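You operate a simulated robot arm through the tools that you are given. There is no shell and no other tool. Be economical: measure what you need, move in short steps, check, and stop when the job is done.

You are at the controls of a simulated two-armed robot. One attempt, no reset.

Task
Take the box marked valve seals and put it on the white flat board. Pick up the box marked air filter with one hand, pass it to the other hand and put it on the bench area marked final work. Take the box marked water filter and put it in the inside of the black tray marked worn cloths. Switch the small switch three on. Fetch the yellow block with foam pad and set it on the top of the drying cabinet. Take the orange folded cloths and put it on the lid beside the microscope base. Put the small teal tub on the orange card with black print. Take the white brush with yellow band and leave it on the blue shelf below trays. Fetch the red cup marked reject and set it on the steel plate of the demagnetiser. Take the tin marked wax on the bench area marked pump work and put it away on the shelf marked coatings. Put the blue cup marked spare in the inside of the rinse tub. Take the box labelled "pump seals" from the bench area marked inspection and leave it on the blue shelf below final work. Open the yellow flap of the waste drum. Any order will do. Set down upright: box marked valve seals, box marked air filter, box marked water filter, yellow block with foam pad, small teal tub, white brush with yellow band, tin marked wax, box.

Only the result counts: the job must be done as asked and must still hold three seconds after the hand-in. Knocking over, shifting, dropping, spilling or breaking anything else fails it. A push-on lid holds only when it is set on centred and level and pressed home; a screw cap is set on level and turned clockwise until tight. Flat cloth is picked up by pressing the open fingertips on it (5 to 10 N) and closing them slowly along it; thin cloth reads only 2 to 8 mm in the jaws.

Robot
Two 6-joint arms with fingered hands on one trunk, on a base that drives. Base frame: it is fixed to the floor where the robot stands at the start and does not move with it; the origin is under the middle of the robot, x ahead of it, y to its left, z up. Lengths are in m, angles in degrees, forces in N, time in s.
The left shoulder is at the start at [0.05, 0.17, 0.968], the right one opposite. With the tool pointing down near the work surface each hand reaches from about 0.4 to 0.72 m from the robot's upright axis, wherever it stands, measured 20 degrees to its own side. Places, roughly: bench area marked final work [-2.1, 0.4, 0.9]; blue cup marked spare [-5, 0.75, 1]; blue shelf below final work [-2.4, 0.4, 0.3]; blue shelf below trays [-4.1, 0.4, 0.3]; box marked pump seals, white box marked sleeves [-5.25, 0.25, 1]; inside of the black tray marked worn cloths (21x17 [-2.9, 0.1, 0.3]; inside of the rinse tub (28x20 cm) [-4.86, -1.72, 0.9]; lid beside the microscope base (17x34 cm) [-4.52, 0.2, 1.14]; orange card with black print [-2.5, 0.5, 1]; orange folded cloths (10x8x4 cm) [-2.4, 0.6, 0.9]; red cup marked reject [-3.75, 0.75, 1]; shelf marked coatings [0.7, -0.3, 0.9]; small switch three [-0.1, -1.9, 0.9]; small teal tub (6x6x6 cm) [-2.4, 0.8, 0.9]; steel plate of the demagnetiser (28x18 cm) [-1.2, -1.84, 0.88]; tin marked wax [-4.25, 0.75, 1]; top of the drying cabinet [-3.7, -1.9, 1.3]; white brush with yellow band (10x5x5 cm) [-2.5, 0.8, 0.9]; white flat board (27x16x2 cm) [-2.3, -1.8, 0.8]; yellow block with foam pad (4x4x6 cm) [-2.6, -1.7, 0.8]; yellow flap of the waste drum [-5.8, -1.5, 0.6]. Payload 3.5 kg a hand.
The tool frame of a hand sits at the grasp point between the pads (the TCP): z along the fingers, y along the line on which they close. The tips reach 0.026 m beyond it. Largest opening 0.132 m; the body of the gripper starts 0.073 m behind the TCP. The gripper is a hand of 3 fingers: y runs from the thumb to the fingers, the wrist lies at [0, 0, -0.234] in the tool frame.
Orientation is that of the tool frame in the base frame, as [roll, pitch, yaw] about the fixed x, y, z axes, in that order (R = Rz(yaw) Ry(pitch) Rx(roll)). With the fingers straight down and closing along the base's y, the tool's x points along the base's -x, its y along +y and its z along -z.

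Tools
- The arms move only by the tool jog_arm. It takes "left_plan", "right_plan" or both (then of equal length, played together; a hand with none holds still); each is a list that holds one entry, the list of rows, each a list of 6 numbers: the shift along the tool's x, y, z in units of 400 mm (1.0 is 400 mm), then the turn, a rotation vector about the tool's x, y, z in units of 90 degrees (1.0 is 90 degrees). In form: [[[dx, dy, dz, wx, wy, wz], ...]]. A call has 1 to 8 rows; each row is the pose to reach, as a shift and turn from the pose commanded when the call began, along the tool's axes at that moment. A call with a number of a shift or a turn outside -1 to 1 is refused whole. Each row takes 0.2 s and may step no farther than 0.05 m and 8.6 degrees from the row before; otherwise, the whole call is refused. A pose out of reach is approached as far as the arm can. The call stops where the force on the tool passes 40 N (or 10 N more than at its start, if that is more) or the arm is blocked; 0.2 s more then pass. In this call time passes only in rows, and 0.2 s behind the last. The reply holds the time, the measured pose of the TCP, the force on the tool along the base axes, the opening and the grip force, in the units named above and with some noise, with the torque about the TCP (base axes, N m) and any sound that the robot's microphone picked up.
- Cameras (640 x 400 px; columns grow to the right, rows downward): "scene" is now at [0.0399, -0.028, 1.565]; the picture's right is [-0.32, -0.95, 0.00], its down [-0.64, 0.22, -0.74] and it looks along [0.70, -0.24, -0.68] (base axes); focal length 272 px, centre (320, 200). "left" rides on the left gripper at [-0.062, 0.003, -0.092] in its tool frame; the picture's right is [-0.05, -1.00, 0.00], its down [0.83, -0.04, -0.56] and it looks along [0.55, -0.03, 0.83] (tool axes); focal length 230 px, centre (320, 200). "right" rides on the right gripper at [0.062, 0.003, -0.092] in its tool frame; the picture's right is [-0.05, 1.00, 0.00], its down [-0.83, -0.04, -0.56] and it looks along [-0.55, -0.03, 0.83] (tool axes); focal length 230 px, centre (320, 200).
- camera(camera): a new picture of that camera. It takes no simulated time.
- slide_trunk(by): slides the trunk up (or, below 0, down) by that many m; the arms and the scene camera ride with it, the base frame stays. It gives what a move gives, with no picture.
- roll_base(legs): drives the robot by 1 to 6 legs, each [ahead, left, turn to the left] in m, m and degrees, along the robot's own axes; the way and the turn of a leg run together, so that a leg with both is an arc; at most 1.5 m and 180 degrees a leg. The arms and the cameras ride along, it lands a little off, and it stops where it bumps. It gives what a move gives.
- finger_targets(finger1, finger2, thumb_bend, hand): sets how far each is bent, from 0 (flat) to 1 (curled in); at 0.3 the hand is open as for a grip, at 0.7 the pads meet at the TCP. One left out holds its place. A second passes; each finger stops where it meets its share of the squeeze, and holds until it gets a number again. It is the only way to open and close the hand. It gives what a move gives, with no picture; readings hold the bend of each and the force on the fingers (four entries, about 0 where the hand has none), thumb and palm.
- head_to(pan, tilt): turns the head with the scene camera to pan (to the left, within 86 degrees either way) and tilt (down, from -29 to 69), counted from straight ahead of the robot. It gives what a move gives.
- measure_at(camera, pixels): for up to 12 pixels [column, row] of the newest picture of that camera ("zoom" is the newest enlarged one), the place [x, y, z] in the base frame of the surface seen there, good to about 0.002 m. It takes no simulated time.
- close_up(camera, box): a new picture of the part [left, top, right, bottom] of that camera's present view, enlarged. It takes no simulated time.
- job_done(): hands the job in; it is judged then, once.

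Work in short steps. Measure before you move; look again where a grasp or a placing could have gone wrong, and mend it. You have 385 turns and 358 pictures in all, those below and enlarged ones among them. Open the grippers and draw the arms clear of the work before you hand the job in, unless the task says otherwise; then end with one line.

The tools are called after ">>>" as a command line: name --argument value ..., lists and objects as JSON in quotes. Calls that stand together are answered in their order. jog_arm: Moves the arms, as the interface text tells. Its arguments: {"type":"object","properties":{"left_plan":{"type":"array","items":{"type":"array","items":{"type":"array","items":{"type":"number"}}}},"right_plan":{"type":"array","items":{"type":"array","items":{"type":"array","items":{"type":"number"}}}}},"required":[]} The other tools are called the same way: slide_trunk (by) slides the trunk up or down; finger_targets (finger1, finger2, thumb_bend, hand) moves the fingers one by one; roll_base (legs) drives the base; head_to (pan, tilt) turns the head that bears the scene camera; camera (camera) takes a picture; measure_at (camera, pixels) gives the place of the surface under pixels of a picture; close_up (camera, box) takes an enlarged picture of a part of a camera's view; job_done () hands the job in.

At the start:

```text
clock: 0.0
left_ee_pos: [0.4095, -0.009, 0.9995]
left_orientation: [180.0, 0.0, -180.0]
left_force: [0.5, 0.2, 0.3]
left_wrist_torque: [-0.01, -0.01, -0.02]
left_grip_width: 0.1318
left_grip_force: 0.0
left_shape: jaw
left_bend: [0.3, 0.3, 0.3]
left_finger forces: [0.0, 0.1, 0.0, 0.1, 0.0, 0.0]
right_ee_pos: [0.3866, -0.4023, 0.9992]
right_orientation: [-179.9, 0.0, -180.0]
right_force: [0.0, 0.3, -0.1]
right_wrist_torque: [-0.01, -0.02, 0.02]
right_grip_width: 0.1319
right_grip_force: 0.1
right_shape: jaw
right_bend: [0.3, 0.3, 0.3]
right_finger forces: [0.1, 0.0, 0.0, 0.1, 0.0, 0.0]
trunk travel left (down, up): [-0.583, 0.127]
robot x, y, heading: [-0.0037, -0.002, 0.1]
head pan, tilt: [-18.7, 42.5]
```

scene: 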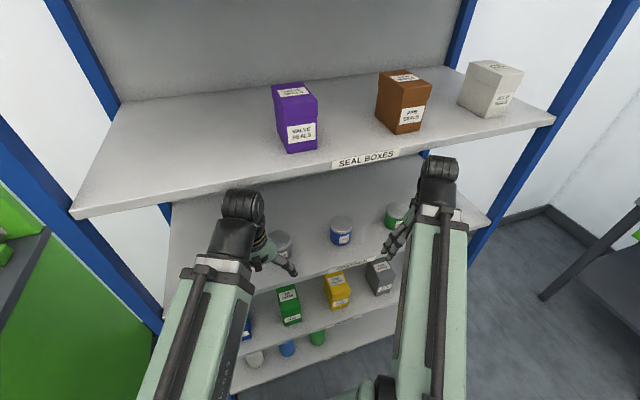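
right: 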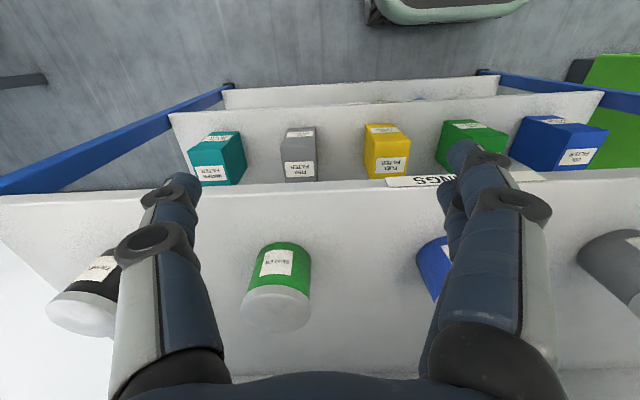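
left: 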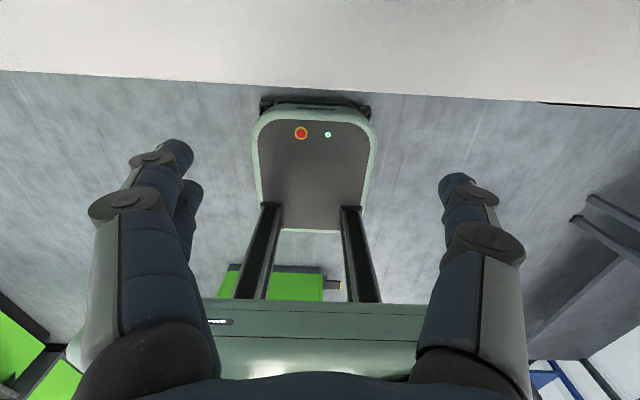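

The scene shows the purple valve seals box at about (297,118) on the upper shelf. I'll measure the box, the shelf and things below.

>>> measure_at --camera "scene" --pixels '[[295, 92], [278, 87], [303, 83], [316, 93], [287, 97], [301, 150], [317, 146], [270, 160], [120, 130], [200, 188], [403, 78], [341, 225]]'

>>> measure_at --camera "right" --pixels '[[214, 140], [196, 140], [240, 135], [245, 180], [205, 185], [270, 270], [275, 310], [350, 290], [260, 200], [330, 185], [430, 250], [90, 260]]'

```text
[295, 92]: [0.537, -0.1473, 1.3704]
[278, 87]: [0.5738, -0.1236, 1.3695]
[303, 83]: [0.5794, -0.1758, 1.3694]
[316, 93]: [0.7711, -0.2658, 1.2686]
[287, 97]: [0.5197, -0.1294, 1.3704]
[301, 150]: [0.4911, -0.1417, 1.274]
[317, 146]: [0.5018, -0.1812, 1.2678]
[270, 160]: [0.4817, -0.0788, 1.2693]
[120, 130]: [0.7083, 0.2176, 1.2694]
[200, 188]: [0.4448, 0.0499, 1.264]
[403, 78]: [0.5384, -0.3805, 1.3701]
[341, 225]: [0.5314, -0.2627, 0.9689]
```

```text
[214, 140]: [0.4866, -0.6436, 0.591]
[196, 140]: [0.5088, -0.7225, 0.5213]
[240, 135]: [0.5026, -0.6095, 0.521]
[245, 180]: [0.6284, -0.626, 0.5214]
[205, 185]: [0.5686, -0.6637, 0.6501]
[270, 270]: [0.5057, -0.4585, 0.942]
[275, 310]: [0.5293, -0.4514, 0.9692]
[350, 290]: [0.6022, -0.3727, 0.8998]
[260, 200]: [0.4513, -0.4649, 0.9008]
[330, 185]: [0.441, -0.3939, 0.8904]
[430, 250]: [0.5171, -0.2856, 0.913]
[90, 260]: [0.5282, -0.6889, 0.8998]
```

The shelves are at z 1.27, 0.90 and 0.52. I need the filter labels, so I'll enlarge the right camera's row of boxes and the scene's labels.

>>> close_up --camera "right" --box '[170, 100, 620, 220]'

>>> close_up --camera "scene" --box '[200, 200, 440, 370]'

>>> close_up --camera "scene" --box '[240, 50, 560, 180]'

```text
1.42 times, centred on (395, 160) of right
```

zoom: 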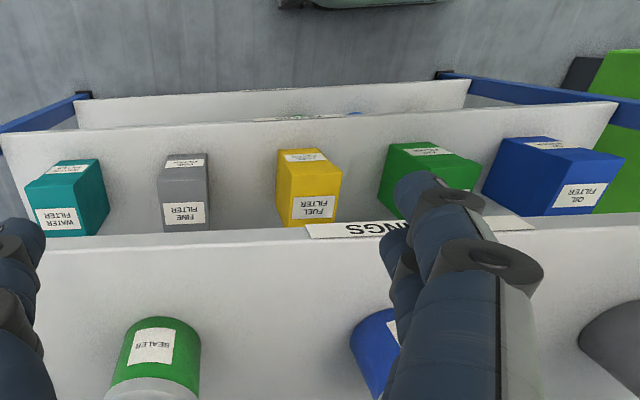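

```text
2.35 times, centred on (320, 285) of scene
```

zoom: 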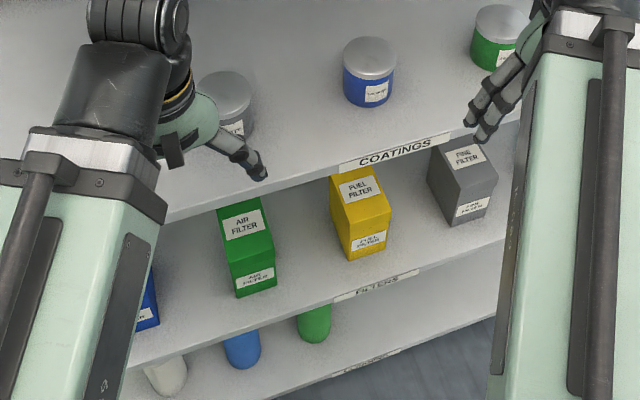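

```text
2.00 times, centred on (400, 115) of scene
```

zoom: 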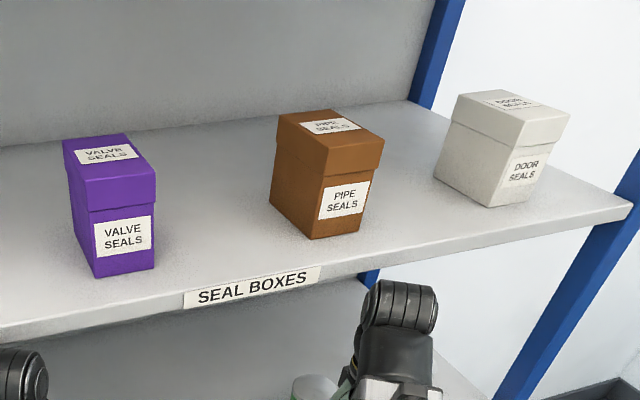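

Air filter is the green box (scene ~ (288,295)), water filter the teal one. I'll measure both more exactly.

>>> measure_at --camera "scene" --pixels '[[288, 295], [279, 291], [295, 285], [298, 299], [284, 303], [291, 308], [293, 323], [301, 318], [310, 315], [330, 330], [345, 290], [390, 215]]'

>>> measure_at --camera "right" --pixels '[[190, 150], [213, 133], [238, 138], [226, 178], [200, 181], [211, 168], [460, 130], [490, 150], [300, 135], [215, 155], [222, 150], [236, 150]]'

```text
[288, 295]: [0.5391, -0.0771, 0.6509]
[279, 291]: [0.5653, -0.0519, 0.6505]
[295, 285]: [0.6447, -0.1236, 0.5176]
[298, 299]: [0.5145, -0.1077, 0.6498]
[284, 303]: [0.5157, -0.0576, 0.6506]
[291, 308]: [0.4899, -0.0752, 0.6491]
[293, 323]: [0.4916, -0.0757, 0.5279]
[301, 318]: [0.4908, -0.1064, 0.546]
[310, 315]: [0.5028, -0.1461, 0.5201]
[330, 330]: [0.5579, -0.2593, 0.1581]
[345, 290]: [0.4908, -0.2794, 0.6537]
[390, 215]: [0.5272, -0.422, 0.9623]
```

```text
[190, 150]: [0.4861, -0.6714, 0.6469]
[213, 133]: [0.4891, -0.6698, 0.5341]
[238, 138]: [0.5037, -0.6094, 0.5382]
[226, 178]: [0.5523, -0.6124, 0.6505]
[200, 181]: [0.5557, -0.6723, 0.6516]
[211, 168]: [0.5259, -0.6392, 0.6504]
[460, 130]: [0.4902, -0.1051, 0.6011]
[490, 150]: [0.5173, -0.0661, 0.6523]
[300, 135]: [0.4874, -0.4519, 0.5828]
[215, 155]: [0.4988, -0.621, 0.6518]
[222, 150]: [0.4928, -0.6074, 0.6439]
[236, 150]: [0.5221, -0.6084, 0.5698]
```

Air filter box: centre (0.53,-0.08), z 0.52–0.65. I back off from the shelf so the arms can be reoriented.

>>> roll_base --legs '[[-0.4, 0, 0]]'

>>> jog_arm --right_plan '[[[-0.034, 0.03, 0, 0, -0.095, 0], [-0.068, 0.06, 0, 0, -0.19, 0], [-0.1, 0.09, 0, 0, -0.285, 0], [-0.135, 0.12, 0, 0, -0.38, 0], [-0.17, 0.15, 0, 0, -0.475, 0], [-0.2, 0.18, 0, 0, -0.57, 0], [-0.24, 0.21, 0, 0, -0.665, 0], [-0.275, 0.24, 0, 0, -0.76, 0]]]' --left_plan '[[[0, 0.08, 0, 0, 0, 0], [0, 0.16, 0, 0, 0, 0], [0, 0.24, 0, 0, 0, 0], [0, 0.32, 0, 0, 0, 0], [0, 0.4, 0, 0, 0, 0], [0, 0.48, 0, 0, 0, 0], [0, 0.56, 0, 0, 0, 0], [0, 0.64, 0, 0, 0, 0]]]'

```text
clock: 2.5
left_ee_pos: [0.0042, -0.0087, 0.9997]
left_orientation: [179.9, 0.0, -179.8]
left_force: [1.0, -0.7, -0.9]
left_wrist_torque: [0.0, 0.01, 0.0]
left_grip_width: 0.1319
left_grip_force: 0.0
left_shape: jaw
left_bend: [0.3, 0.3, 0.3]
left_finger forces: [0.1, 0.1, 0.0, 0.1, 0.0, 0.0]
right_ee_pos: [-0.0185, -0.4032, 1.0]
right_orientation: [180.0, 0.0, -179.8]
right_force: [-0.3, -0.5, 0.1]
right_wrist_torque: [-0.02, 0.0, 0.01]
right_grip_width: 0.1323
right_grip_force: 0.1
right_shape: jaw
right_bend: [0.3, 0.3, 0.3]
right_finger forces: [0.0, 0.1, 0.0, 0.0, 0.0, 0.0]
trunk travel left (down, up): [-0.583, 0.127]
robot x, y, heading: [-0.4043, -0.005, 0.2]
head pan, tilt: [-18.7, 42.5]
```

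```text
clock: 4.3
left_ee_pos: [0.0305, 0.2572, 1.011]
left_orientation: [-180.0, -0.1, -179.9]
left_force: [-1.0, -0.3, 0.1]
left_wrist_torque: [0.0, -0.02, 0.03]
left_grip_width: 0.132
left_grip_force: 0.2
left_shape: jaw
left_bend: [0.3, 0.3, 0.3]
left_finger forces: [0.1, 0.0, 0.0, 0.0, 0.1, 0.1]
left hand out of reach, approached as far as the arm can: row 1, 2, 3, 4, 5, 6, 7, 8
right_ee_pos: [0.2202, -0.3974, 1.0041]
right_orientation: [179.9, 68.4, -179.9]
right_force: [0.1, -0.5, -0.4]
right_wrist_torque: [-0.02, 0.01, 0.01]
right_grip_width: 0.132
right_grip_force: 0.1
right_shape: jaw
right_bend: [0.3, 0.3, 0.3]
right_finger forces: [0.1, 0.0, 0.1, 0.0, 0.0, 0.0]
right hand out of reach, approached as far as the arm can: row 1, 2, 3, 4, 5, 6, 7, 8
trunk travel left (down, up): [-0.583, 0.127]
robot x, y, heading: [-0.4061, -0.0015, 0.2]
head pan, tilt: [-18.7, 42.5]
```

Reach limits show the wrist must stay ~0.45–0.72 m from the shoulder. The present 68° pitch suits the shelf; I lower the trunk and then line up the right hand with the green box at y=-0.08.

>>> slide_trunk --by -0.4

>>> jog_arm --right_plan '[[[0.01, 0.1, 0.01, 0, 0, 0], [0.02, 0.2, 0.02, 0, 0, 0], [0.03, 0.3, 0.03, 0, 0, 0], [0.05, 0.4, 0.05, 0, 0, 0], [0.06, 0.5, 0.06, 0, 0, 0], [0.07, 0.6, 0.08, 0, 0, 0], [0.08, 0.7, 0.1, 0, 0, 0], [0.093, 0.79, 0.11, 0, 0, 0]]]'

>>> camera --camera "scene"

>>> camera --camera "right"

```text
clock: 8.2
left_ee_pos: [0.0321, 0.2583, 0.6114]
left_orientation: [-180.0, -0.2, -179.9]
left_force: [0.2, -1.1, 1.0]
left_wrist_torque: [0.0, 0.02, 0.03]
left_grip_width: 0.1321
left_grip_force: 0.0
left_shape: jaw
left_bend: [0.3, 0.3, 0.3]
left_finger forces: [0.0, 0.0, 0.0, 0.1, 0.0, 0.1]
right_ee_pos: [0.2186, -0.3971, 0.6058]
right_orientation: [179.9, 68.3, -179.8]
right_force: [-0.6, 0.2, 1.6]
right_wrist_torque: [0.01, 0.06, -0.03]
right_grip_width: 0.1319
right_grip_force: 0.1
right_shape: jaw
right_bend: [0.3, 0.3, 0.3]
right_finger forces: [0.0, 0.0, 0.0, 0.1, 0.0, 0.0]
trunk travel left (down, up): [-0.183, 0.527]
robot x, y, heading: [-0.4055, -0.0002, 0.1]
head pan, tilt: [-18.7, 42.5]
```

```text
clock: 9.9
left_ee_pos: [0.0315, 0.2571, 0.61]
left_orientation: [180.0, -0.1, -179.8]
left_force: [-0.3, 0.1, -0.1]
left_wrist_torque: [-0.01, -0.02, 0.0]
left_grip_width: 0.132
left_grip_force: 0.1
left_shape: jaw
left_bend: [0.3, 0.3, 0.3]
left_finger forces: [0.1, 0.1, 0.0, 0.0, 0.0, 0.1]
right_ee_pos: [0.2703, -0.0702, 0.5495]
right_orientation: [179.8, 68.3, -179.8]
right_force: [1.5, -1.4, 0.5]
right_wrist_torque: [0.02, 0.0, 0.0]
right_grip_width: 0.1319
right_grip_force: 0.1
right_shape: jaw
right_bend: [0.3, 0.3, 0.3]
right_finger forces: [0.0, 0.0, 0.0, 0.0, 0.0, 0.0]
right hand out of reach, approached as far as the arm can: row 1, 2, 3, 4, 5, 6, 7, 8
trunk travel left (down, up): [-0.183, 0.527]
robot x, y, heading: [-0.4042, -0.0024, 0.1]
head pan, tilt: [-18.7, 42.5]
```

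```text
351 pictures are left
```

scene: 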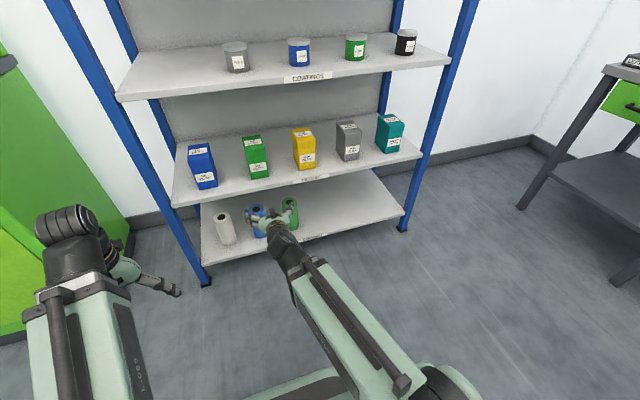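

```text
350 pictures are left
```

right: 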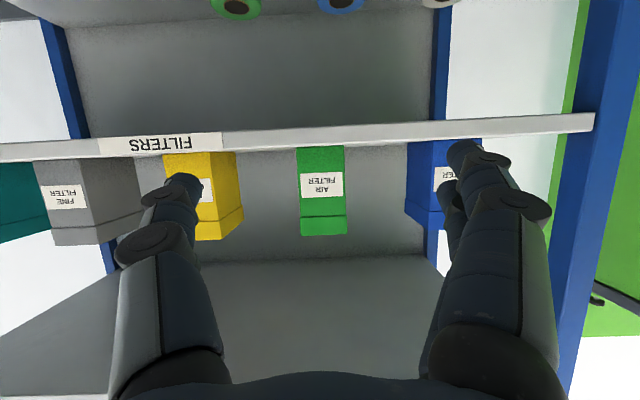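

Right hand is in front of the green box. I drive ahead 0.1 m, then check before reaching in.

>>> roll_base --legs '[[0.1, 0, 0]]'

>>> jog_arm --right_plan '[[[-0.03, -0.01, -0.02, 0, 0, 0]]]'

```text
clock: 11.1
left_ee_pos: [0.132, 0.2597, 0.6109]
left_orientation: [179.9, -0.1, -179.8]
left_force: [0.1, -0.2, 0.1]
left_wrist_torque: [0.04, 0.03, 0.01]
left_grip_width: 0.132
left_grip_force: 0.1
left_shape: jaw
left_bend: [0.3, 0.3, 0.3]
left_finger forces: [0.0, 0.1, 0.0, 0.0, 0.0, 0.0]
right_ee_pos: [0.3718, -0.0717, 0.5491]
right_orientation: [179.9, 68.3, -179.8]
right_force: [0.5, 0.5, 0.8]
right_wrist_torque: [-0.02, 0.01, 0.0]
right_grip_width: 0.132
right_grip_force: 0.1
right_shape: jaw
right_bend: [0.3, 0.3, 0.3]
right_finger forces: [0.0, 0.0, 0.1, 0.0, 0.0, 0.0]
trunk travel left (down, up): [-0.183, 0.527]
robot x, y, heading: [-0.3022, -0.001, 0.2]
head pan, tilt: [-18.7, 42.5]
```

```text
clock: 11.5
left_ee_pos: [0.1333, 0.2581, 0.6113]
left_orientation: [179.9, -0.1, -179.7]
left_force: [0.2, -0.1, 0.3]
left_wrist_torque: [-0.02, -0.01, 0.03]
left_grip_width: 0.1321
left_grip_force: 0.0
left_shape: jaw
left_bend: [0.3, 0.3, 0.3]
left_finger forces: [0.0, 0.1, 0.1, 0.1, 0.1, 0.1]
right_ee_pos: [0.3741, -0.0718, 0.5643]
right_orientation: [-179.9, 68.3, -179.7]
right_force: [0.2, -0.3, 0.0]
right_wrist_torque: [0.03, 0.01, -0.01]
right_grip_width: 0.1319
right_grip_force: 0.0
right_shape: jaw
right_bend: [0.3, 0.3, 0.3]
right_finger forces: [0.0, 0.1, 0.0, 0.0, 0.0, 0.0]
right hand out of reach, approached as far as the arm can: row 1
trunk travel left (down, up): [-0.183, 0.527]
robot x, y, heading: [-0.3048, 0.0007, 0.0]
head pan, tilt: [-18.7, 42.5]
```

TCP at (0.374,-0.072,0.564); I reach in 0.15 m straight ahead around the box.

>>> jog_arm --right_plan '[[[-0.026, -0.005, 0.071, 0, 0, 0], [-0.052, -0.01, 0.142, 0, 0, 0], [-0.078, -0.015, 0.213, 0, 0, 0], [-0.104, -0.02, 0.284, 0, 0, 0], [-0.13, -0.02, 0.355, 0, 0, 0]]]'

>>> camera --camera "right"

```text
clock: 12.7
left_ee_pos: [0.1329, 0.2585, 0.6101]
left_orientation: [-180.0, -0.1, -179.8]
left_force: [0.2, -0.5, 0.0]
left_wrist_torque: [0.0, -0.01, -0.03]
left_grip_width: 0.132
left_grip_force: 0.0
left_shape: jaw
left_bend: [0.3, 0.3, 0.3]
left_finger forces: [0.1, 0.0, 0.0, 0.0, 0.0, 0.0]
right_ee_pos: [0.5242, -0.0793, 0.558]
right_orientation: [180.0, 68.3, -179.8]
right_force: [-0.2, -0.2, 0.5]
right_wrist_torque: [-0.01, 0.0, -0.02]
right_grip_width: 0.1319
right_grip_force: 0.0
right_shape: jaw
right_bend: [0.3, 0.3, 0.3]
right_finger forces: [0.1, 0.0, 0.1, 0.0, 0.0, 0.0]
trunk travel left (down, up): [-0.183, 0.527]
robot x, y, heading: [-0.3048, -0.0016, 0.1]
head pan, tilt: [-18.7, 42.5]
```

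```text
349 pictures are left
```

right: 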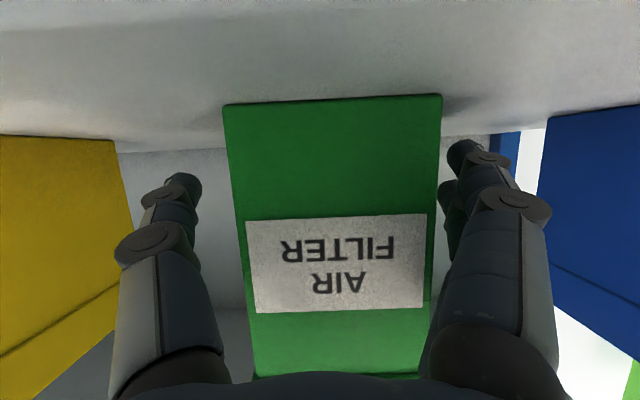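

The box sits between the fingers. Closing the right hand.

>>> finger_targets --hand "right" --finger1 0.7 --finger2 0.7 --thumb_bend 0.7

```text
clock: 13.7
left_ee_pos: [0.1332, 0.258, 0.6117]
left_orientation: [180.0, 0.0, -179.8]
left_force: [0.3, 0.2, -1.0]
left_wrist_torque: [0.0, -0.01, 0.04]
left_grip_width: 0.1318
left_grip_force: 0.1
left_shape: jaw
left_bend: [0.3, 0.3, 0.3]
left_finger forces: [0.1, 0.1, 0.0, 0.0, 0.0, 0.0]
right_ee_pos: [0.5247, -0.0797, 0.5588]
right_orientation: [179.8, 68.2, -179.7]
right_force: [1.2, -1.3, 0.4]
right_wrist_torque: [0.08, -0.02, -0.03]
right_grip_width: 0.0653
right_grip_force: 19.2
right_shape: fingers
right_bend: [0.5, 0.5, 0.57]
right_finger forces: [9.2, 9.4, 0.0, 0.0, 19.8, 0.0]
trunk travel left (down, up): [-0.183, 0.527]
robot x, y, heading: [-0.3071, -0.0036, 0.0]
head pan, tilt: [-18.7, 42.5]
```

Gripped (0.065 m, 19 N). Lift with the trunk and back off.

>>> slide_trunk --by 0.05

>>> roll_base --legs '[[-0.4, 0, 0]]'

>>> jog_arm --right_plan '[[[0.02, 0.02, -0.06, 0, 0, 0], [0.04, 0.04, -0.12, 0, 0, 0], [0.06, 0.06, -0.18, 0, 0, 0], [0.08, 0.08, -0.24, 0, 0, 0], [0.1, 0.1, -0.3, 0, 0, 0], [0.11, 0.12, -0.34, 0, 0, 0]]]'

>>> camera --camera "scene"

```text
clock: 14.6
left_ee_pos: [0.132, 0.2585, 0.66]
left_orientation: [180.0, -0.1, -179.8]
left_force: [-0.2, -0.1, -0.4]
left_wrist_torque: [0.0, -0.02, -0.01]
left_grip_width: 0.1318
left_grip_force: 0.0
left_shape: jaw
left_bend: [0.3, 0.3, 0.3]
left_finger forces: [0.0, 0.1, 0.0, 0.0, 0.0, 0.0]
right_ee_pos: [0.5246, -0.0786, 0.6065]
right_orientation: [179.9, 68.4, -179.8]
right_force: [-0.4, -0.4, -3.3]
right_wrist_torque: [0.02, 0.07, 0.01]
right_grip_width: 0.0651
right_grip_force: 19.1
right_shape: fingers
right_bend: [0.5, 0.5, 0.57]
right_finger forces: [9.4, 9.8, 0.0, 0.1, 19.1, 0.0]
trunk travel left (down, up): [-0.233, 0.477]
robot x, y, heading: [-0.3082, 0.0, 0.2]
head pan, tilt: [-18.7, 42.5]
```

```text
clock: 16.4
left_ee_pos: [-0.1033, 0.2484, 0.6608]
left_orientation: [180.0, -0.1, 180.0]
left_force: [-0.5, -0.3, -0.2]
left_wrist_torque: [-0.03, 0.0, 0.01]
left_grip_width: 0.1319
left_grip_force: 0.0
left_shape: jaw
left_bend: [0.3, 0.3, 0.3]
left_finger forces: [0.0, 0.1, 0.0, 0.0, 0.0, 0.0]
right_ee_pos: [0.288, -0.0895, 0.6084]
right_orientation: [179.8, 68.4, -179.9]
right_force: [0.0, -0.2, -2.7]
right_wrist_torque: [0.0, 0.06, 0.01]
right_grip_width: 0.0653
right_grip_force: 18.4
right_shape: fingers
right_bend: [0.5, 0.5, 0.58]
right_finger forces: [8.8, 9.5, 0.0, 0.0, 18.5, 0.1]
trunk travel left (down, up): [-0.233, 0.477]
robot x, y, heading: [-0.5422, -0.0116, -0.1]
head pan, tilt: [-18.7, 42.5]
stopped in leg 1: the robot was blocked; the commanded pose is now the measured one
```

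```text
clock: 17.8
left_ee_pos: [-0.1015, 0.2491, 0.661]
left_orientation: [180.0, -0.1, 180.0]
left_force: [0.6, 0.4, -0.3]
left_wrist_torque: [0.0, 0.02, 0.0]
left_grip_width: 0.1322
left_grip_force: 0.0
left_shape: jaw
left_bend: [0.3, 0.3, 0.3]
left_finger forces: [0.0, 0.0, 0.1, 0.0, 0.0, 0.0]
right_ee_pos: [0.1438, -0.0419, 0.6192]
right_orientation: [179.9, 68.4, -180.0]
right_force: [-0.5, 0.5, -2.5]
right_wrist_torque: [0.01, 0.0, 0.0]
right_grip_width: 0.0653
right_grip_force: 18.2
right_shape: fingers
right_bend: [0.5, 0.5, 0.58]
right_finger forces: [8.7, 9.6, 0.1, 0.0, 18.3, 0.0]
trunk travel left (down, up): [-0.233, 0.477]
robot x, y, heading: [-0.5384, -0.0048, 0.1]
head pan, tilt: [-18.7, 42.5]
```

```text
348 pictures are left
```

scene: 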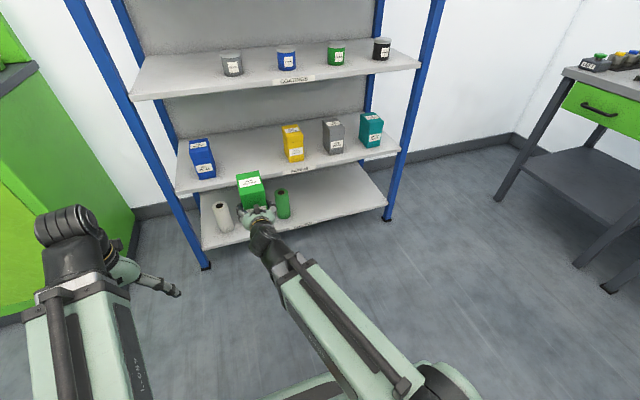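

Base was blocked behind at x≈-0.54, so there is something behind me; I'll look later. Now the handover: lower the box with the right hand and bring the left hand above it.

>>> jog_arm --right_plan '[[[0.1, 0.02, 0.04, 0, 0, 0], [0.2, 0.05, 0.08, 0, 0, 0], [0.3, 0.08, 0.12, 0, 0, 0], [0.395, 0.1, 0.156, 0, 0, 0]]]'

>>> jog_arm --left_plan '[[[-0.078, -0.078, 0, 0, 0, 0], [-0.156, -0.156, 0, 0, 0, 0], [-0.234, -0.234, 0, 0, 0, 0], [-0.312, -0.312, 0, 0, 0, 0], [-0.39, -0.39, 0, 0, 0, 0], [-0.468, -0.468, 0, 0, 0, 0], [-0.546, -0.546, 0, 0, 0, 0], [-0.62, -0.62, 0, 0, 0, 0]]]'

>>> head_to --pan 0 --tilt 50

>>> camera --camera "scene"

>>> camera --camera "left"

```text
clock: 18.8
left_ee_pos: [-0.1023, 0.2493, 0.6603]
left_orientation: [180.0, -0.1, -180.0]
left_force: [0.4, -0.1, 0.4]
left_wrist_torque: [0.01, 0.03, -0.04]
left_grip_width: 0.1319
left_grip_force: 0.1
left_shape: jaw
left_bend: [0.3, 0.3, 0.3]
left_finger forces: [0.1, 0.1, 0.0, 0.0, 0.0, 0.0]
right_ee_pos: [0.1459, -0.0024, 0.4491]
right_orientation: [179.8, 68.4, 179.9]
right_force: [0.9, -0.4, -2.4]
right_wrist_torque: [-0.03, 0.07, 0.01]
right_grip_width: 0.0651
right_grip_force: 18.3
right_shape: fingers
right_bend: [0.5, 0.5, 0.58]
right_finger forces: [8.7, 9.5, 0.0, 0.0, 18.1, 0.0]
trunk travel left (down, up): [-0.233, 0.477]
robot x, y, heading: [-0.5385, -0.0111, 0.1]
head pan, tilt: [-18.7, 42.5]
```

```text
clock: 20.6
left_ee_pos: [0.1462, -0.0005, 0.6573]
left_orientation: [180.0, -0.1, 180.0]
left_force: [0.5, 0.3, 0.1]
left_wrist_torque: [-0.03, -0.04, 0.0]
left_grip_width: 0.1321
left_grip_force: 0.1
left_shape: jaw
left_bend: [0.3, 0.3, 0.3]
left_finger forces: [0.0, 0.1, 0.0, 0.0, 0.0, 0.0]
right_ee_pos: [0.1457, -0.0026, 0.4489]
right_orientation: [179.9, 68.5, -179.9]
right_force: [0.3, -0.9, -1.7]
right_wrist_torque: [-0.03, 0.07, 0.03]
right_grip_width: 0.0652
right_grip_force: 18.2
right_shape: fingers
right_bend: [0.5, 0.5, 0.58]
right_finger forces: [8.7, 9.5, 0.1, 0.0, 18.2, 0.1]
trunk travel left (down, up): [-0.233, 0.477]
robot x, y, heading: [-0.5398, -0.009, -0.2]
head pan, tilt: [-18.7, 42.5]
```

```text
clock: 21.4
left_ee_pos: [0.1457, -0.0002, 0.6572]
left_orientation: [180.0, -0.1, 179.9]
left_force: [-0.3, 0.3, -0.3]
left_wrist_torque: [-0.01, -0.02, -0.02]
left_grip_width: 0.1319
left_grip_force: 0.0
left_shape: jaw
left_bend: [0.3, 0.3, 0.3]
left_finger forces: [0.0, 0.0, 0.1, 0.1, 0.0, 0.1]
right_ee_pos: [0.1446, -0.0029, 0.4484]
right_orientation: [179.8, 68.4, -180.0]
right_force: [1.0, -0.1, -2.5]
right_wrist_torque: [-0.02, 0.07, 0.0]
right_grip_width: 0.0655
right_grip_force: 18.0
right_shape: fingers
right_bend: [0.5, 0.5, 0.58]
right_finger forces: [8.7, 9.5, 0.0, 0.1, 18.1, 0.0]
trunk travel left (down, up): [-0.233, 0.477]
robot x, y, heading: [-0.5425, -0.0077, -0.2]
head pan, tilt: [0.0, 50.0]
```

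```text
347 pictures are left
```

scene: 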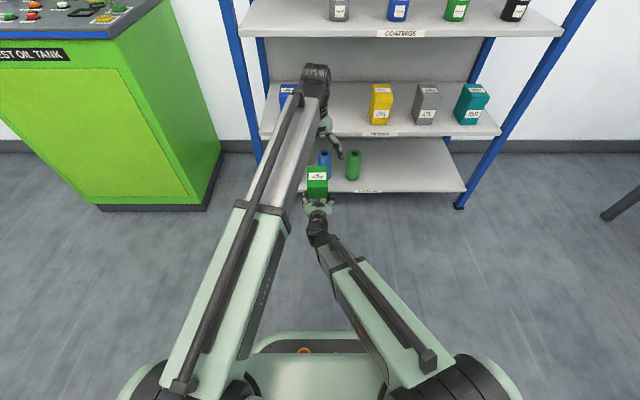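

```text
346 pictures are left
```

left: 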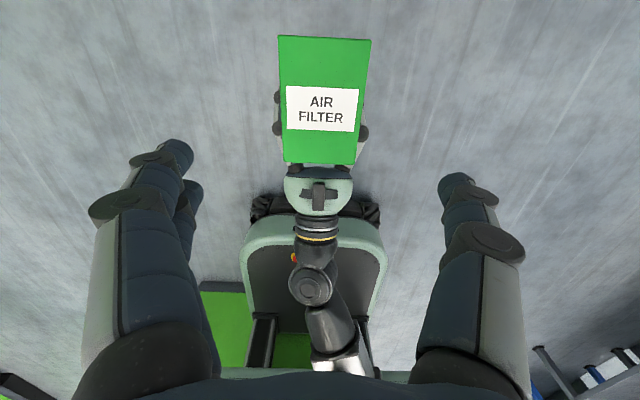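

Left hand is above the box; measure the box top corners in the left view.

>>> measure_at --camera "left" --pixels '[[283, 42], [365, 46], [350, 145], [289, 145], [322, 108]]'

```text
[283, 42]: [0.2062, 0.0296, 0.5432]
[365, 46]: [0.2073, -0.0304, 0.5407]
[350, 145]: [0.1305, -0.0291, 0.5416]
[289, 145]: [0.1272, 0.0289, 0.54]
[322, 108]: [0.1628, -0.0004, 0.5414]
```

Box top centre is (0.165, 0, 0.542). Descend the left hand to z 0.507 and grip.

>>> jog_arm --left_plan '[[[-0.02, 0, 0.1, 0, 0, 0], [-0.04, 0, 0.2, 0, 0, 0], [-0.04, 0, 0.3, 0, 0, 0], [-0.04, 0, 0.375, 0, 0, 0]]]'

>>> finger_targets --hand "left" --finger1 0.7 --finger2 0.7 --thumb_bend 0.7

```text
clock: 22.4
left_ee_pos: [0.1631, -0.0039, 0.5084]
left_orientation: [-180.0, -0.1, -180.0]
left_force: [0.5, -1.1, -0.6]
left_wrist_torque: [0.0, -0.02, -0.01]
left_grip_width: 0.1319
left_grip_force: 0.0
left_shape: jaw
left_bend: [0.3, 0.3, 0.3]
left_finger forces: [0.0, 0.1, 0.0, 0.0, 0.0, 0.0]
right_ee_pos: [0.145, -0.0033, 0.4493]
right_orientation: [179.9, 68.5, 179.9]
right_force: [0.4, -0.3, -1.9]
right_wrist_torque: [-0.02, 0.06, 0.01]
right_grip_width: 0.0652
right_grip_force: 18.2
right_shape: fingers
right_bend: [0.5, 0.5, 0.58]
right_finger forces: [8.7, 9.5, 0.0, 0.0, 18.1, 0.0]
trunk travel left (down, up): [-0.233, 0.477]
robot x, y, heading: [-0.54, -0.0084, -0.3]
head pan, tilt: [0.0, 50.0]
```

```text
clock: 23.4
left_ee_pos: [0.1629, -0.0048, 0.5076]
left_orientation: [179.9, -0.2, -180.0]
left_force: [-0.1, 2.3, -1.4]
left_wrist_torque: [0.15, -0.01, 0.01]
left_grip_width: 0.0655
left_grip_force: 18.0
left_shape: fingers
left_bend: [0.49, 0.49, 0.58]
left_finger forces: [9.6, 9.6, 0.1, 0.0, 17.4, 0.1]
right_ee_pos: [0.1448, -0.0021, 0.449]
right_orientation: [179.9, 68.5, 180.0]
right_force: [-0.3, -0.7, 0.9]
right_wrist_torque: [-0.05, -0.03, -0.06]
right_grip_width: 0.0651
right_grip_force: 18.3
right_shape: fingers
right_bend: [0.5, 0.5, 0.58]
right_finger forces: [8.1, 9.2, 0.0, 0.1, 19.2, 0.1]
trunk travel left (down, up): [-0.233, 0.477]
robot x, y, heading: [-0.5408, -0.0078, -0.2]
head pan, tilt: [0.0, 50.0]
```

Both hold it. Release the right hand and lift the left.

>>> finger_targets --hand "right" --finger1 0.3 --finger2 0.3 --thumb_bend 0.3

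>>> jog_arm --left_plan '[[[0, 0, -0.1, 0, 0, 0], [0, 0, -0.2, 0, 0, 0], [0, 0.05, -0.3, 0, 0, 0], [0, 0.15, -0.35, 0, 0, 0], [0.05, 0.25, -0.35, 0, 0, 0], [0.1, 0.35, -0.35, 0, 0, 0], [0.15, 0.45, -0.35, 0, 0, 0], [0.2, 0.55, -0.35, 0, 0, 0]]]'

>>> camera --camera "scene"

```text
clock: 24.4
left_ee_pos: [0.1636, -0.0052, 0.5079]
left_orientation: [-179.9, -0.1, 180.0]
left_force: [0.5, 0.6, 0.2]
left_wrist_torque: [0.0, -0.01, 0.01]
left_grip_width: 0.0655
left_grip_force: 18.0
left_shape: fingers
left_bend: [0.49, 0.49, 0.58]
left_finger forces: [8.7, 8.9, 0.1, 0.0, 17.5, 0.0]
right_ee_pos: [0.1456, -0.0022, 0.4483]
right_orientation: [179.8, 68.4, -179.9]
right_force: [-0.3, -0.2, 0.1]
right_wrist_torque: [-0.01, 0.0, 0.04]
right_grip_width: 0.1336
right_grip_force: 0.0
right_shape: fingers
right_bend: [0.3, 0.3, 0.3]
right_finger forces: [0.1, 0.1, 0.1, 0.0, 0.1, 0.0]
trunk travel left (down, up): [-0.233, 0.477]
robot x, y, heading: [-0.5375, -0.0097, -0.4]
head pan, tilt: [0.0, 50.0]
```

```text
clock: 26.2
left_ee_pos: [0.0808, 0.2205, 0.6528]
left_orientation: [-180.0, -0.1, 179.9]
left_force: [-0.5, -0.3, -2.9]
left_wrist_torque: [0.02, 0.02, -0.01]
left_grip_width: 0.0652
left_grip_force: 17.3
left_shape: fingers
left_bend: [0.49, 0.49, 0.58]
left_finger forces: [8.6, 8.8, 0.0, 0.0, 17.4, 0.0]
right_ee_pos: [0.145, -0.0043, 0.4483]
right_orientation: [179.8, 68.4, -180.0]
right_force: [-0.4, 0.9, -0.7]
right_wrist_torque: [-0.02, -0.02, 0.01]
right_grip_width: 0.1339
right_grip_force: 0.0
right_shape: fingers
right_bend: [0.3, 0.3, 0.3]
right_finger forces: [0.1, 0.0, 0.1, 0.0, 0.0, 0.0]
trunk travel left (down, up): [-0.233, 0.477]
robot x, y, heading: [-0.539, -0.0101, -0.1]
head pan, tilt: [0.0, 50.0]
```

```text
345 pictures are left
```

scene: 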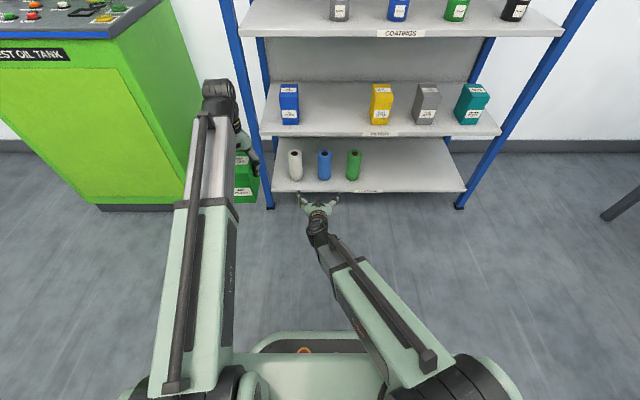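

Handover done; the left hand carries the green box. Next the teal water filter: check measurements of it and of the post beside it.

>>> measure_at --camera "scene" --pixels '[[470, 88], [458, 84], [486, 94], [480, 96], [458, 96], [457, 122], [473, 124], [506, 125], [498, 132], [440, 90], [437, 120], [483, 115]]'

>>> roll_base --legs '[[0.1, -0.42, 0]]'

>>> jog_arm --right_plan '[[[-0.08, -0.05, -0.03, 0, 0, 0], [-0.16, -0.1, -0.06, 0, 0, 0], [-0.24, -0.17, -0.09, 0, 0, 0], [-0.3, -0.25, -0.12, 0, 0, 0], [-0.35, -0.35, -0.14, 0, 0, 0], [-0.35, -0.45, -0.14, 0, 0, 0], [-0.35, -0.55, -0.14, 0, 0, 0]]]'

>>> camera --camera "right"

```text
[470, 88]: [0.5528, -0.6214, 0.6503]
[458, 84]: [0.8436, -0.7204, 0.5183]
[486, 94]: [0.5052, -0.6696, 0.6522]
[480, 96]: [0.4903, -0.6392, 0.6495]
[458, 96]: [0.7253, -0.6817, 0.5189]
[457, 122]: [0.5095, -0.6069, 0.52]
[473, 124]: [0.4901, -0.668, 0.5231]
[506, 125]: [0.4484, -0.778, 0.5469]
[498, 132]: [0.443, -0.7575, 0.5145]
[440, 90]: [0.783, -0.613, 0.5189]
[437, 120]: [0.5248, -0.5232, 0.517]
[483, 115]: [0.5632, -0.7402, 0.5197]
```

```text
clock: 28.9
left_ee_pos: [0.1788, -0.2025, 0.6529]
left_orientation: [180.0, -0.2, 179.9]
left_force: [-0.9, -0.6, -2.9]
left_wrist_torque: [-0.01, 0.02, -0.02]
left_grip_width: 0.0653
left_grip_force: 17.7
left_shape: fingers
left_bend: [0.49, 0.49, 0.58]
left_finger forces: [8.7, 8.7, 0.0, 0.1, 17.4, 0.0]
right_ee_pos: [0.2429, -0.426, 0.4489]
right_orientation: [179.9, 68.4, 180.0]
right_force: [-0.1, 0.2, 0.4]
right_wrist_torque: [0.0, -0.01, 0.01]
right_grip_width: 0.1344
right_grip_force: 0.0
right_shape: fingers
right_bend: [0.3, 0.3, 0.3]
right_finger forces: [0.1, 0.0, 0.0, 0.0, 0.1, 0.0]
trunk travel left (down, up): [-0.233, 0.477]
robot x, y, heading: [-0.4426, -0.4322, -0.3]
head pan, tilt: [0.0, 50.0]
```

```text
clock: 30.5
left_ee_pos: [0.1796, -0.2036, 0.6516]
left_orientation: [-179.9, -0.1, 180.0]
left_force: [-0.6, 0.1, -2.3]
left_wrist_torque: [-0.03, 0.0, -0.01]
left_grip_width: 0.0651
left_grip_force: 17.7
left_shape: fingers
left_bend: [0.49, 0.49, 0.58]
left_finger forces: [8.6, 8.8, 0.0, 0.0, 17.4, 0.0]
right_ee_pos: [0.241, -0.6448, 0.6011]
right_orientation: [179.9, 68.4, 179.9]
right_force: [-0.1, -1.6, 0.4]
right_wrist_torque: [0.0, -0.02, 0.0]
right_grip_width: 0.134
right_grip_force: 0.0
right_shape: fingers
right_bend: [0.3, 0.3, 0.3]
right_finger forces: [0.0, 0.0, 0.0, 0.0, 0.1, 0.1]
right hand out of reach, approached as far as the arm can: row 5
trunk travel left (down, up): [-0.233, 0.477]
robot x, y, heading: [-0.4445, -0.4312, -0.4]
head pan, tilt: [0.0, 50.0]
```

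```text
344 pictures are left
```

right: 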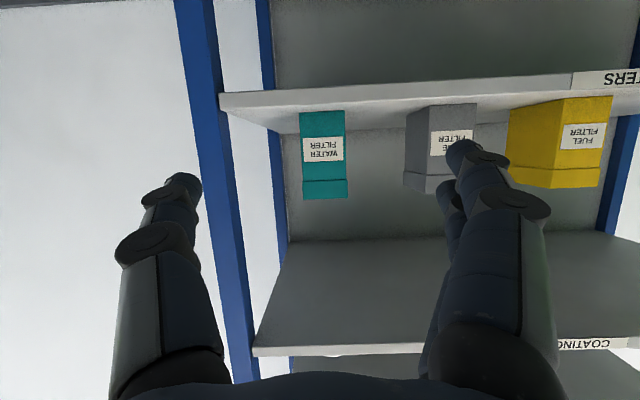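

Post edge at y≈-0.757, so I narrow the hand slightly, drive ahead 0.13 m, then reach in.

>>> finger_targets --hand "right" --finger1 0.38 --finger2 0.38 --thumb_bend 0.38

>>> roll_base --legs '[[0.13, 0, 0.3]]'

>>> camera --camera "right"

```text
clock: 31.5
left_ee_pos: [0.1797, -0.2036, 0.6536]
left_orientation: [-179.9, -0.1, 180.0]
left_force: [0.2, -0.6, -3.0]
left_wrist_torque: [-0.02, 0.0, -0.04]
left_grip_width: 0.0655
left_grip_force: 16.9
left_shape: fingers
left_bend: [0.49, 0.49, 0.58]
left_finger forces: [8.5, 8.8, 0.1, 0.0, 17.4, 0.1]
right_ee_pos: [0.2421, -0.6454, 0.5996]
right_orientation: [179.9, 68.4, -180.0]
right_force: [0.0, -0.1, -0.2]
right_wrist_torque: [-0.01, 0.0, 0.02]
right_grip_width: 0.1089
right_grip_force: 0.0
right_shape: fingers
right_bend: [0.38, 0.38, 0.38]
right_finger forces: [0.0, 0.1, 0.0, 0.0, 0.0, 0.0]
trunk travel left (down, up): [-0.233, 0.477]
robot x, y, heading: [-0.4419, -0.4284, -0.3]
head pan, tilt: [0.0, 50.0]
```

```text
clock: 32.8
left_ee_pos: [0.3079, -0.1975, 0.6526]
left_orientation: [-180.0, -0.1, -179.7]
left_force: [-0.5, 0.3, -3.1]
left_wrist_torque: [0.02, -0.01, 0.02]
left_grip_width: 0.0652
left_grip_force: 17.2
left_shape: fingers
left_bend: [0.49, 0.49, 0.58]
left_finger forces: [8.6, 8.8, 0.1, 0.0, 17.3, 0.0]
right_ee_pos: [0.3743, -0.6393, 0.5991]
right_orientation: [179.9, 68.4, -179.6]
right_force: [0.1, 0.5, 0.1]
right_wrist_torque: [-0.01, 0.02, 0.05]
right_grip_width: 0.1088
right_grip_force: 0.0
right_shape: fingers
right_bend: [0.38, 0.38, 0.38]
right_finger forces: [0.1, 0.0, 0.0, 0.1, 0.0, 0.1]
trunk travel left (down, up): [-0.233, 0.477]
robot x, y, heading: [-0.3134, -0.4341, 0.2]
head pan, tilt: [0.0, 50.0]
```

```text
343 pictures are left
```

right: 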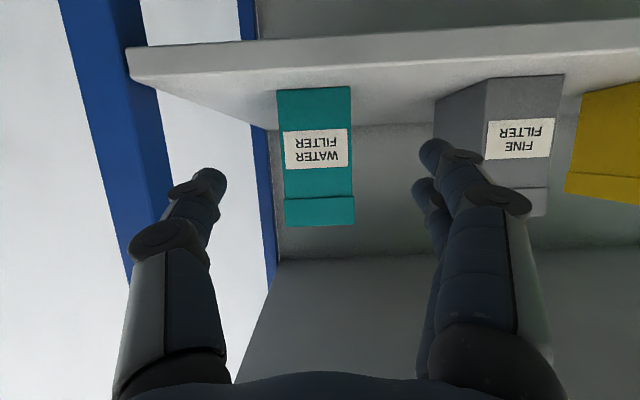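

Aligned; reach in 0.156 m and close.

>>> jog_arm --right_plan '[[[-0.028, 0, 0.072, 0, 0, 0], [-0.057, 0, 0.145, 0, 0, 0], [-0.086, 0, 0.217, 0, 0, 0], [-0.115, 0, 0.29, 0, 0, 0], [-0.1435, 0, 0.363, 0, 0, 0]]]'

>>> camera --camera "right"

```text
clock: 34.0
left_ee_pos: [0.3078, -0.1987, 0.6534]
left_orientation: [-180.0, -0.2, -179.8]
left_force: [0.4, -0.3, -2.4]
left_wrist_torque: [-0.02, -0.02, -0.03]
left_grip_width: 0.0653
left_grip_force: 17.3
left_shape: fingers
left_bend: [0.49, 0.49, 0.58]
left_finger forces: [8.6, 8.8, 0.0, 0.0, 17.5, 0.1]
right_ee_pos: [0.5284, -0.6374, 0.5981]
right_orientation: [179.9, 68.4, -179.6]
right_force: [-0.7, 0.1, 0.7]
right_wrist_torque: [-0.03, 0.0, -0.02]
right_grip_width: 0.1089
right_grip_force: 0.1
right_shape: fingers
right_bend: [0.38, 0.38, 0.38]
right_finger forces: [0.1, 0.0, 0.1, 0.0, 0.4, 0.0]
trunk travel left (down, up): [-0.233, 0.477]
robot x, y, heading: [-0.3085, -0.4323, 0.2]
head pan, tilt: [0.0, 50.0]
```

```text
342 pictures are left
```

right: 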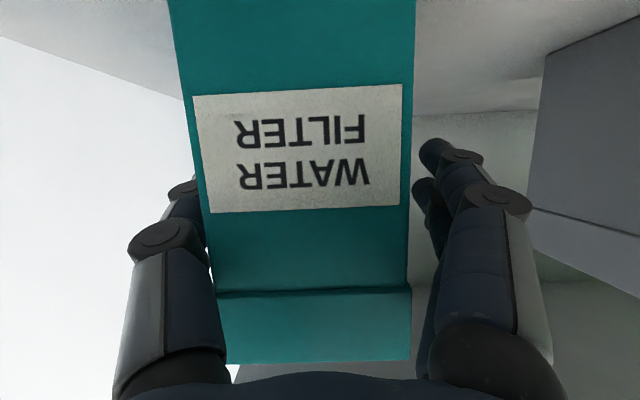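

Box is nearer the thumb; shift 8 mm that way and close.

>>> jog_arm --right_plan '[[[0, -0.02, 0, 0, 0, 0]]]'

>>> finger_targets --hand "right" --finger1 0.7 --finger2 0.7 --thumb_bend 0.7

>>> slide_trunk --by 0.05

>>> roll_base --legs '[[-0.2, 0, 0]]'

>>> camera --camera "scene"

```text
clock: 34.4
left_ee_pos: [0.3064, -0.1978, 0.6521]
left_orientation: [-180.0, -0.1, -179.7]
left_force: [0.3, 0.2, -2.2]
left_wrist_torque: [-0.01, -0.02, 0.02]
left_grip_width: 0.0653
left_grip_force: 17.6
left_shape: fingers
left_bend: [0.49, 0.49, 0.58]
left_finger forces: [8.7, 8.7, 0.1, 0.1, 17.4, 0.0]
right_ee_pos: [0.5283, -0.6458, 0.5984]
right_orientation: [179.9, 68.5, -179.6]
right_force: [-0.1, -0.1, 0.1]
right_wrist_torque: [0.0, -0.01, -0.01]
right_grip_width: 0.1088
right_grip_force: 0.0
right_shape: fingers
right_bend: [0.38, 0.38, 0.38]
right_finger forces: [0.0, 0.1, 0.1, 0.0, 0.0, 0.0]
trunk travel left (down, up): [-0.233, 0.477]
robot x, y, heading: [-0.3118, -0.4307, 0.2]
head pan, tilt: [0.0, 50.0]
```

```text
clock: 35.4
left_ee_pos: [0.3072, -0.1986, 0.6525]
left_orientation: [180.0, -0.2, -179.7]
left_force: [0.0, -0.1, -3.0]
left_wrist_torque: [-0.02, 0.04, 0.03]
left_grip_width: 0.0653
left_grip_force: 17.5
left_shape: fingers
left_bend: [0.49, 0.49, 0.58]
left_finger forces: [8.6, 8.8, 0.0, 0.0, 17.4, 0.0]
right_ee_pos: [0.5287, -0.6455, 0.5987]
right_orientation: [180.0, 68.4, -179.6]
right_force: [0.5, 0.4, -0.9]
right_wrist_torque: [0.03, -0.03, -0.01]
right_grip_width: 0.0651
right_grip_force: 20.3
right_shape: fingers
right_bend: [0.5, 0.51, 0.57]
right_finger forces: [9.3, 10.9, 0.0, 0.0, 20.5, 0.0]
trunk travel left (down, up): [-0.233, 0.477]
robot x, y, heading: [-0.3145, -0.432, 0.0]
head pan, tilt: [0.0, 50.0]
```

```text
clock: 36.3
left_ee_pos: [0.3075, -0.1984, 0.7023]
left_orientation: [-180.0, -0.2, -179.7]
left_force: [-0.4, 0.1, -1.8]
left_wrist_torque: [0.01, 0.02, 0.03]
left_grip_width: 0.0653
left_grip_force: 17.5
left_shape: fingers
left_bend: [0.49, 0.49, 0.58]
left_finger forces: [8.6, 8.9, 0.0, 0.1, 17.5, 0.0]
right_ee_pos: [0.5289, -0.6457, 0.6488]
right_orientation: [179.8, 68.4, -179.6]
right_force: [0.0, -0.4, -2.7]
right_wrist_torque: [0.05, 0.01, 0.01]
right_grip_width: 0.0652
right_grip_force: 20.1
right_shape: fingers
right_bend: [0.5, 0.51, 0.57]
right_finger forces: [9.3, 11.1, 0.1, 0.0, 20.2, 0.0]
trunk travel left (down, up): [-0.283, 0.427]
robot x, y, heading: [-0.3121, -0.4303, -0.0]
head pan, tilt: [0.0, 50.0]
```

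```text
clock: 37.9
left_ee_pos: [0.1066, -0.1987, 0.7026]
left_orientation: [180.0, -0.2, -179.6]
left_force: [-0.2, 0.2, -3.0]
left_wrist_torque: [-0.01, 0.03, 0.02]
left_grip_width: 0.0653
left_grip_force: 17.7
left_shape: fingers
left_bend: [0.49, 0.49, 0.58]
left_finger forces: [8.6, 8.8, 0.1, 0.1, 17.4, 0.0]
right_ee_pos: [0.3279, -0.6452, 0.6475]
right_orientation: [179.9, 68.4, -179.6]
right_force: [-0.5, -0.3, -2.6]
right_wrist_torque: [0.03, 0.0, 0.01]
right_grip_width: 0.0651
right_grip_force: 20.3
right_shape: fingers
right_bend: [0.5, 0.51, 0.57]
right_finger forces: [9.2, 11.1, 0.1, 0.1, 20.3, 0.1]
trunk travel left (down, up): [-0.283, 0.427]
robot x, y, heading: [-0.5168, -0.4313, 0.1]
head pan, tilt: [0.0, 50.0]
```

```text
341 pictures are left
```

scene: 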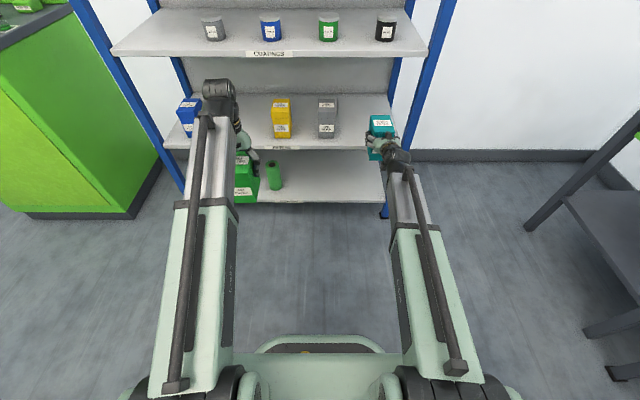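

Both boxes are held. I look left and right to learn the room and what blocked the way.

>>> head_to --pan 86 --tilt 30

>>> camera --camera "scene"

>>> head_to --pan -86 --tilt 30

>>> camera --camera "scene"

```text
clock: 39.5
left_ee_pos: [0.1084, -0.1993, 0.7026]
left_orientation: [-179.9, -0.2, -179.6]
left_force: [-0.5, 0.1, -2.6]
left_wrist_torque: [-0.02, -0.02, 0.0]
left_grip_width: 0.0652
left_grip_force: 16.8
left_shape: fingers
left_bend: [0.49, 0.49, 0.58]
left_finger forces: [8.5, 8.8, 0.0, 0.1, 17.5, 0.0]
right_ee_pos: [0.3285, -0.6451, 0.647]
right_orientation: [179.9, 68.4, -179.7]
right_force: [-0.3, -0.4, -3.6]
right_wrist_torque: [0.02, 0.04, 0.01]
right_grip_width: 0.0651
right_grip_force: 20.2
right_shape: fingers
right_bend: [0.5, 0.51, 0.57]
right_finger forces: [9.3, 11.1, 0.0, 0.0, 20.4, 0.0]
trunk travel left (down, up): [-0.283, 0.427]
robot x, y, heading: [-0.5134, -0.4323, 0.2]
head pan, tilt: [85.9, 30.0]
```

```text
340 pictures are left
```

scene: 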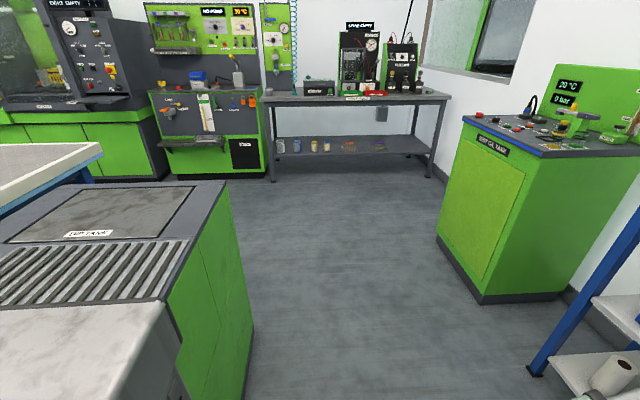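

```text
clock: 42.1
left_ee_pos: [0.1069, -0.1981, 0.7027]
left_orientation: [180.0, -0.2, -179.6]
left_force: [1.4, -0.4, -2.7]
left_wrist_torque: [-0.03, -0.02, 0.03]
left_grip_width: 0.0654
left_grip_force: 17.7
left_shape: fingers
left_bend: [0.49, 0.49, 0.58]
left_finger forces: [8.6, 8.7, 0.1, 0.0, 17.4, 0.0]
right_ee_pos: [0.3291, -0.6458, 0.6488]
right_orientation: [179.7, 68.5, -179.6]
right_force: [0.2, 0.3, -2.8]
right_wrist_torque: [-0.01, 0.03, -0.01]
right_grip_width: 0.0653
right_grip_force: 20.8
right_shape: fingers
right_bend: [0.5, 0.51, 0.57]
right_finger forces: [9.2, 11.2, 0.0, 0.1, 20.3, 0.0]
trunk travel left (down, up): [-0.283, 0.427]
robot x, y, heading: [-0.5124, -0.4321, 0.2]
head pan, tilt: [-85.9, 30.0]
```

```text
339 pictures are left
```

scene: 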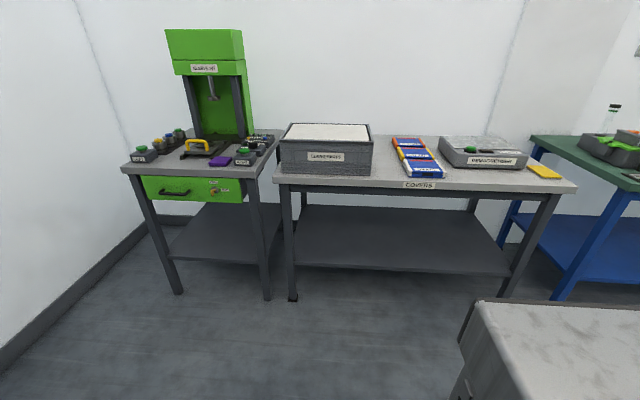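

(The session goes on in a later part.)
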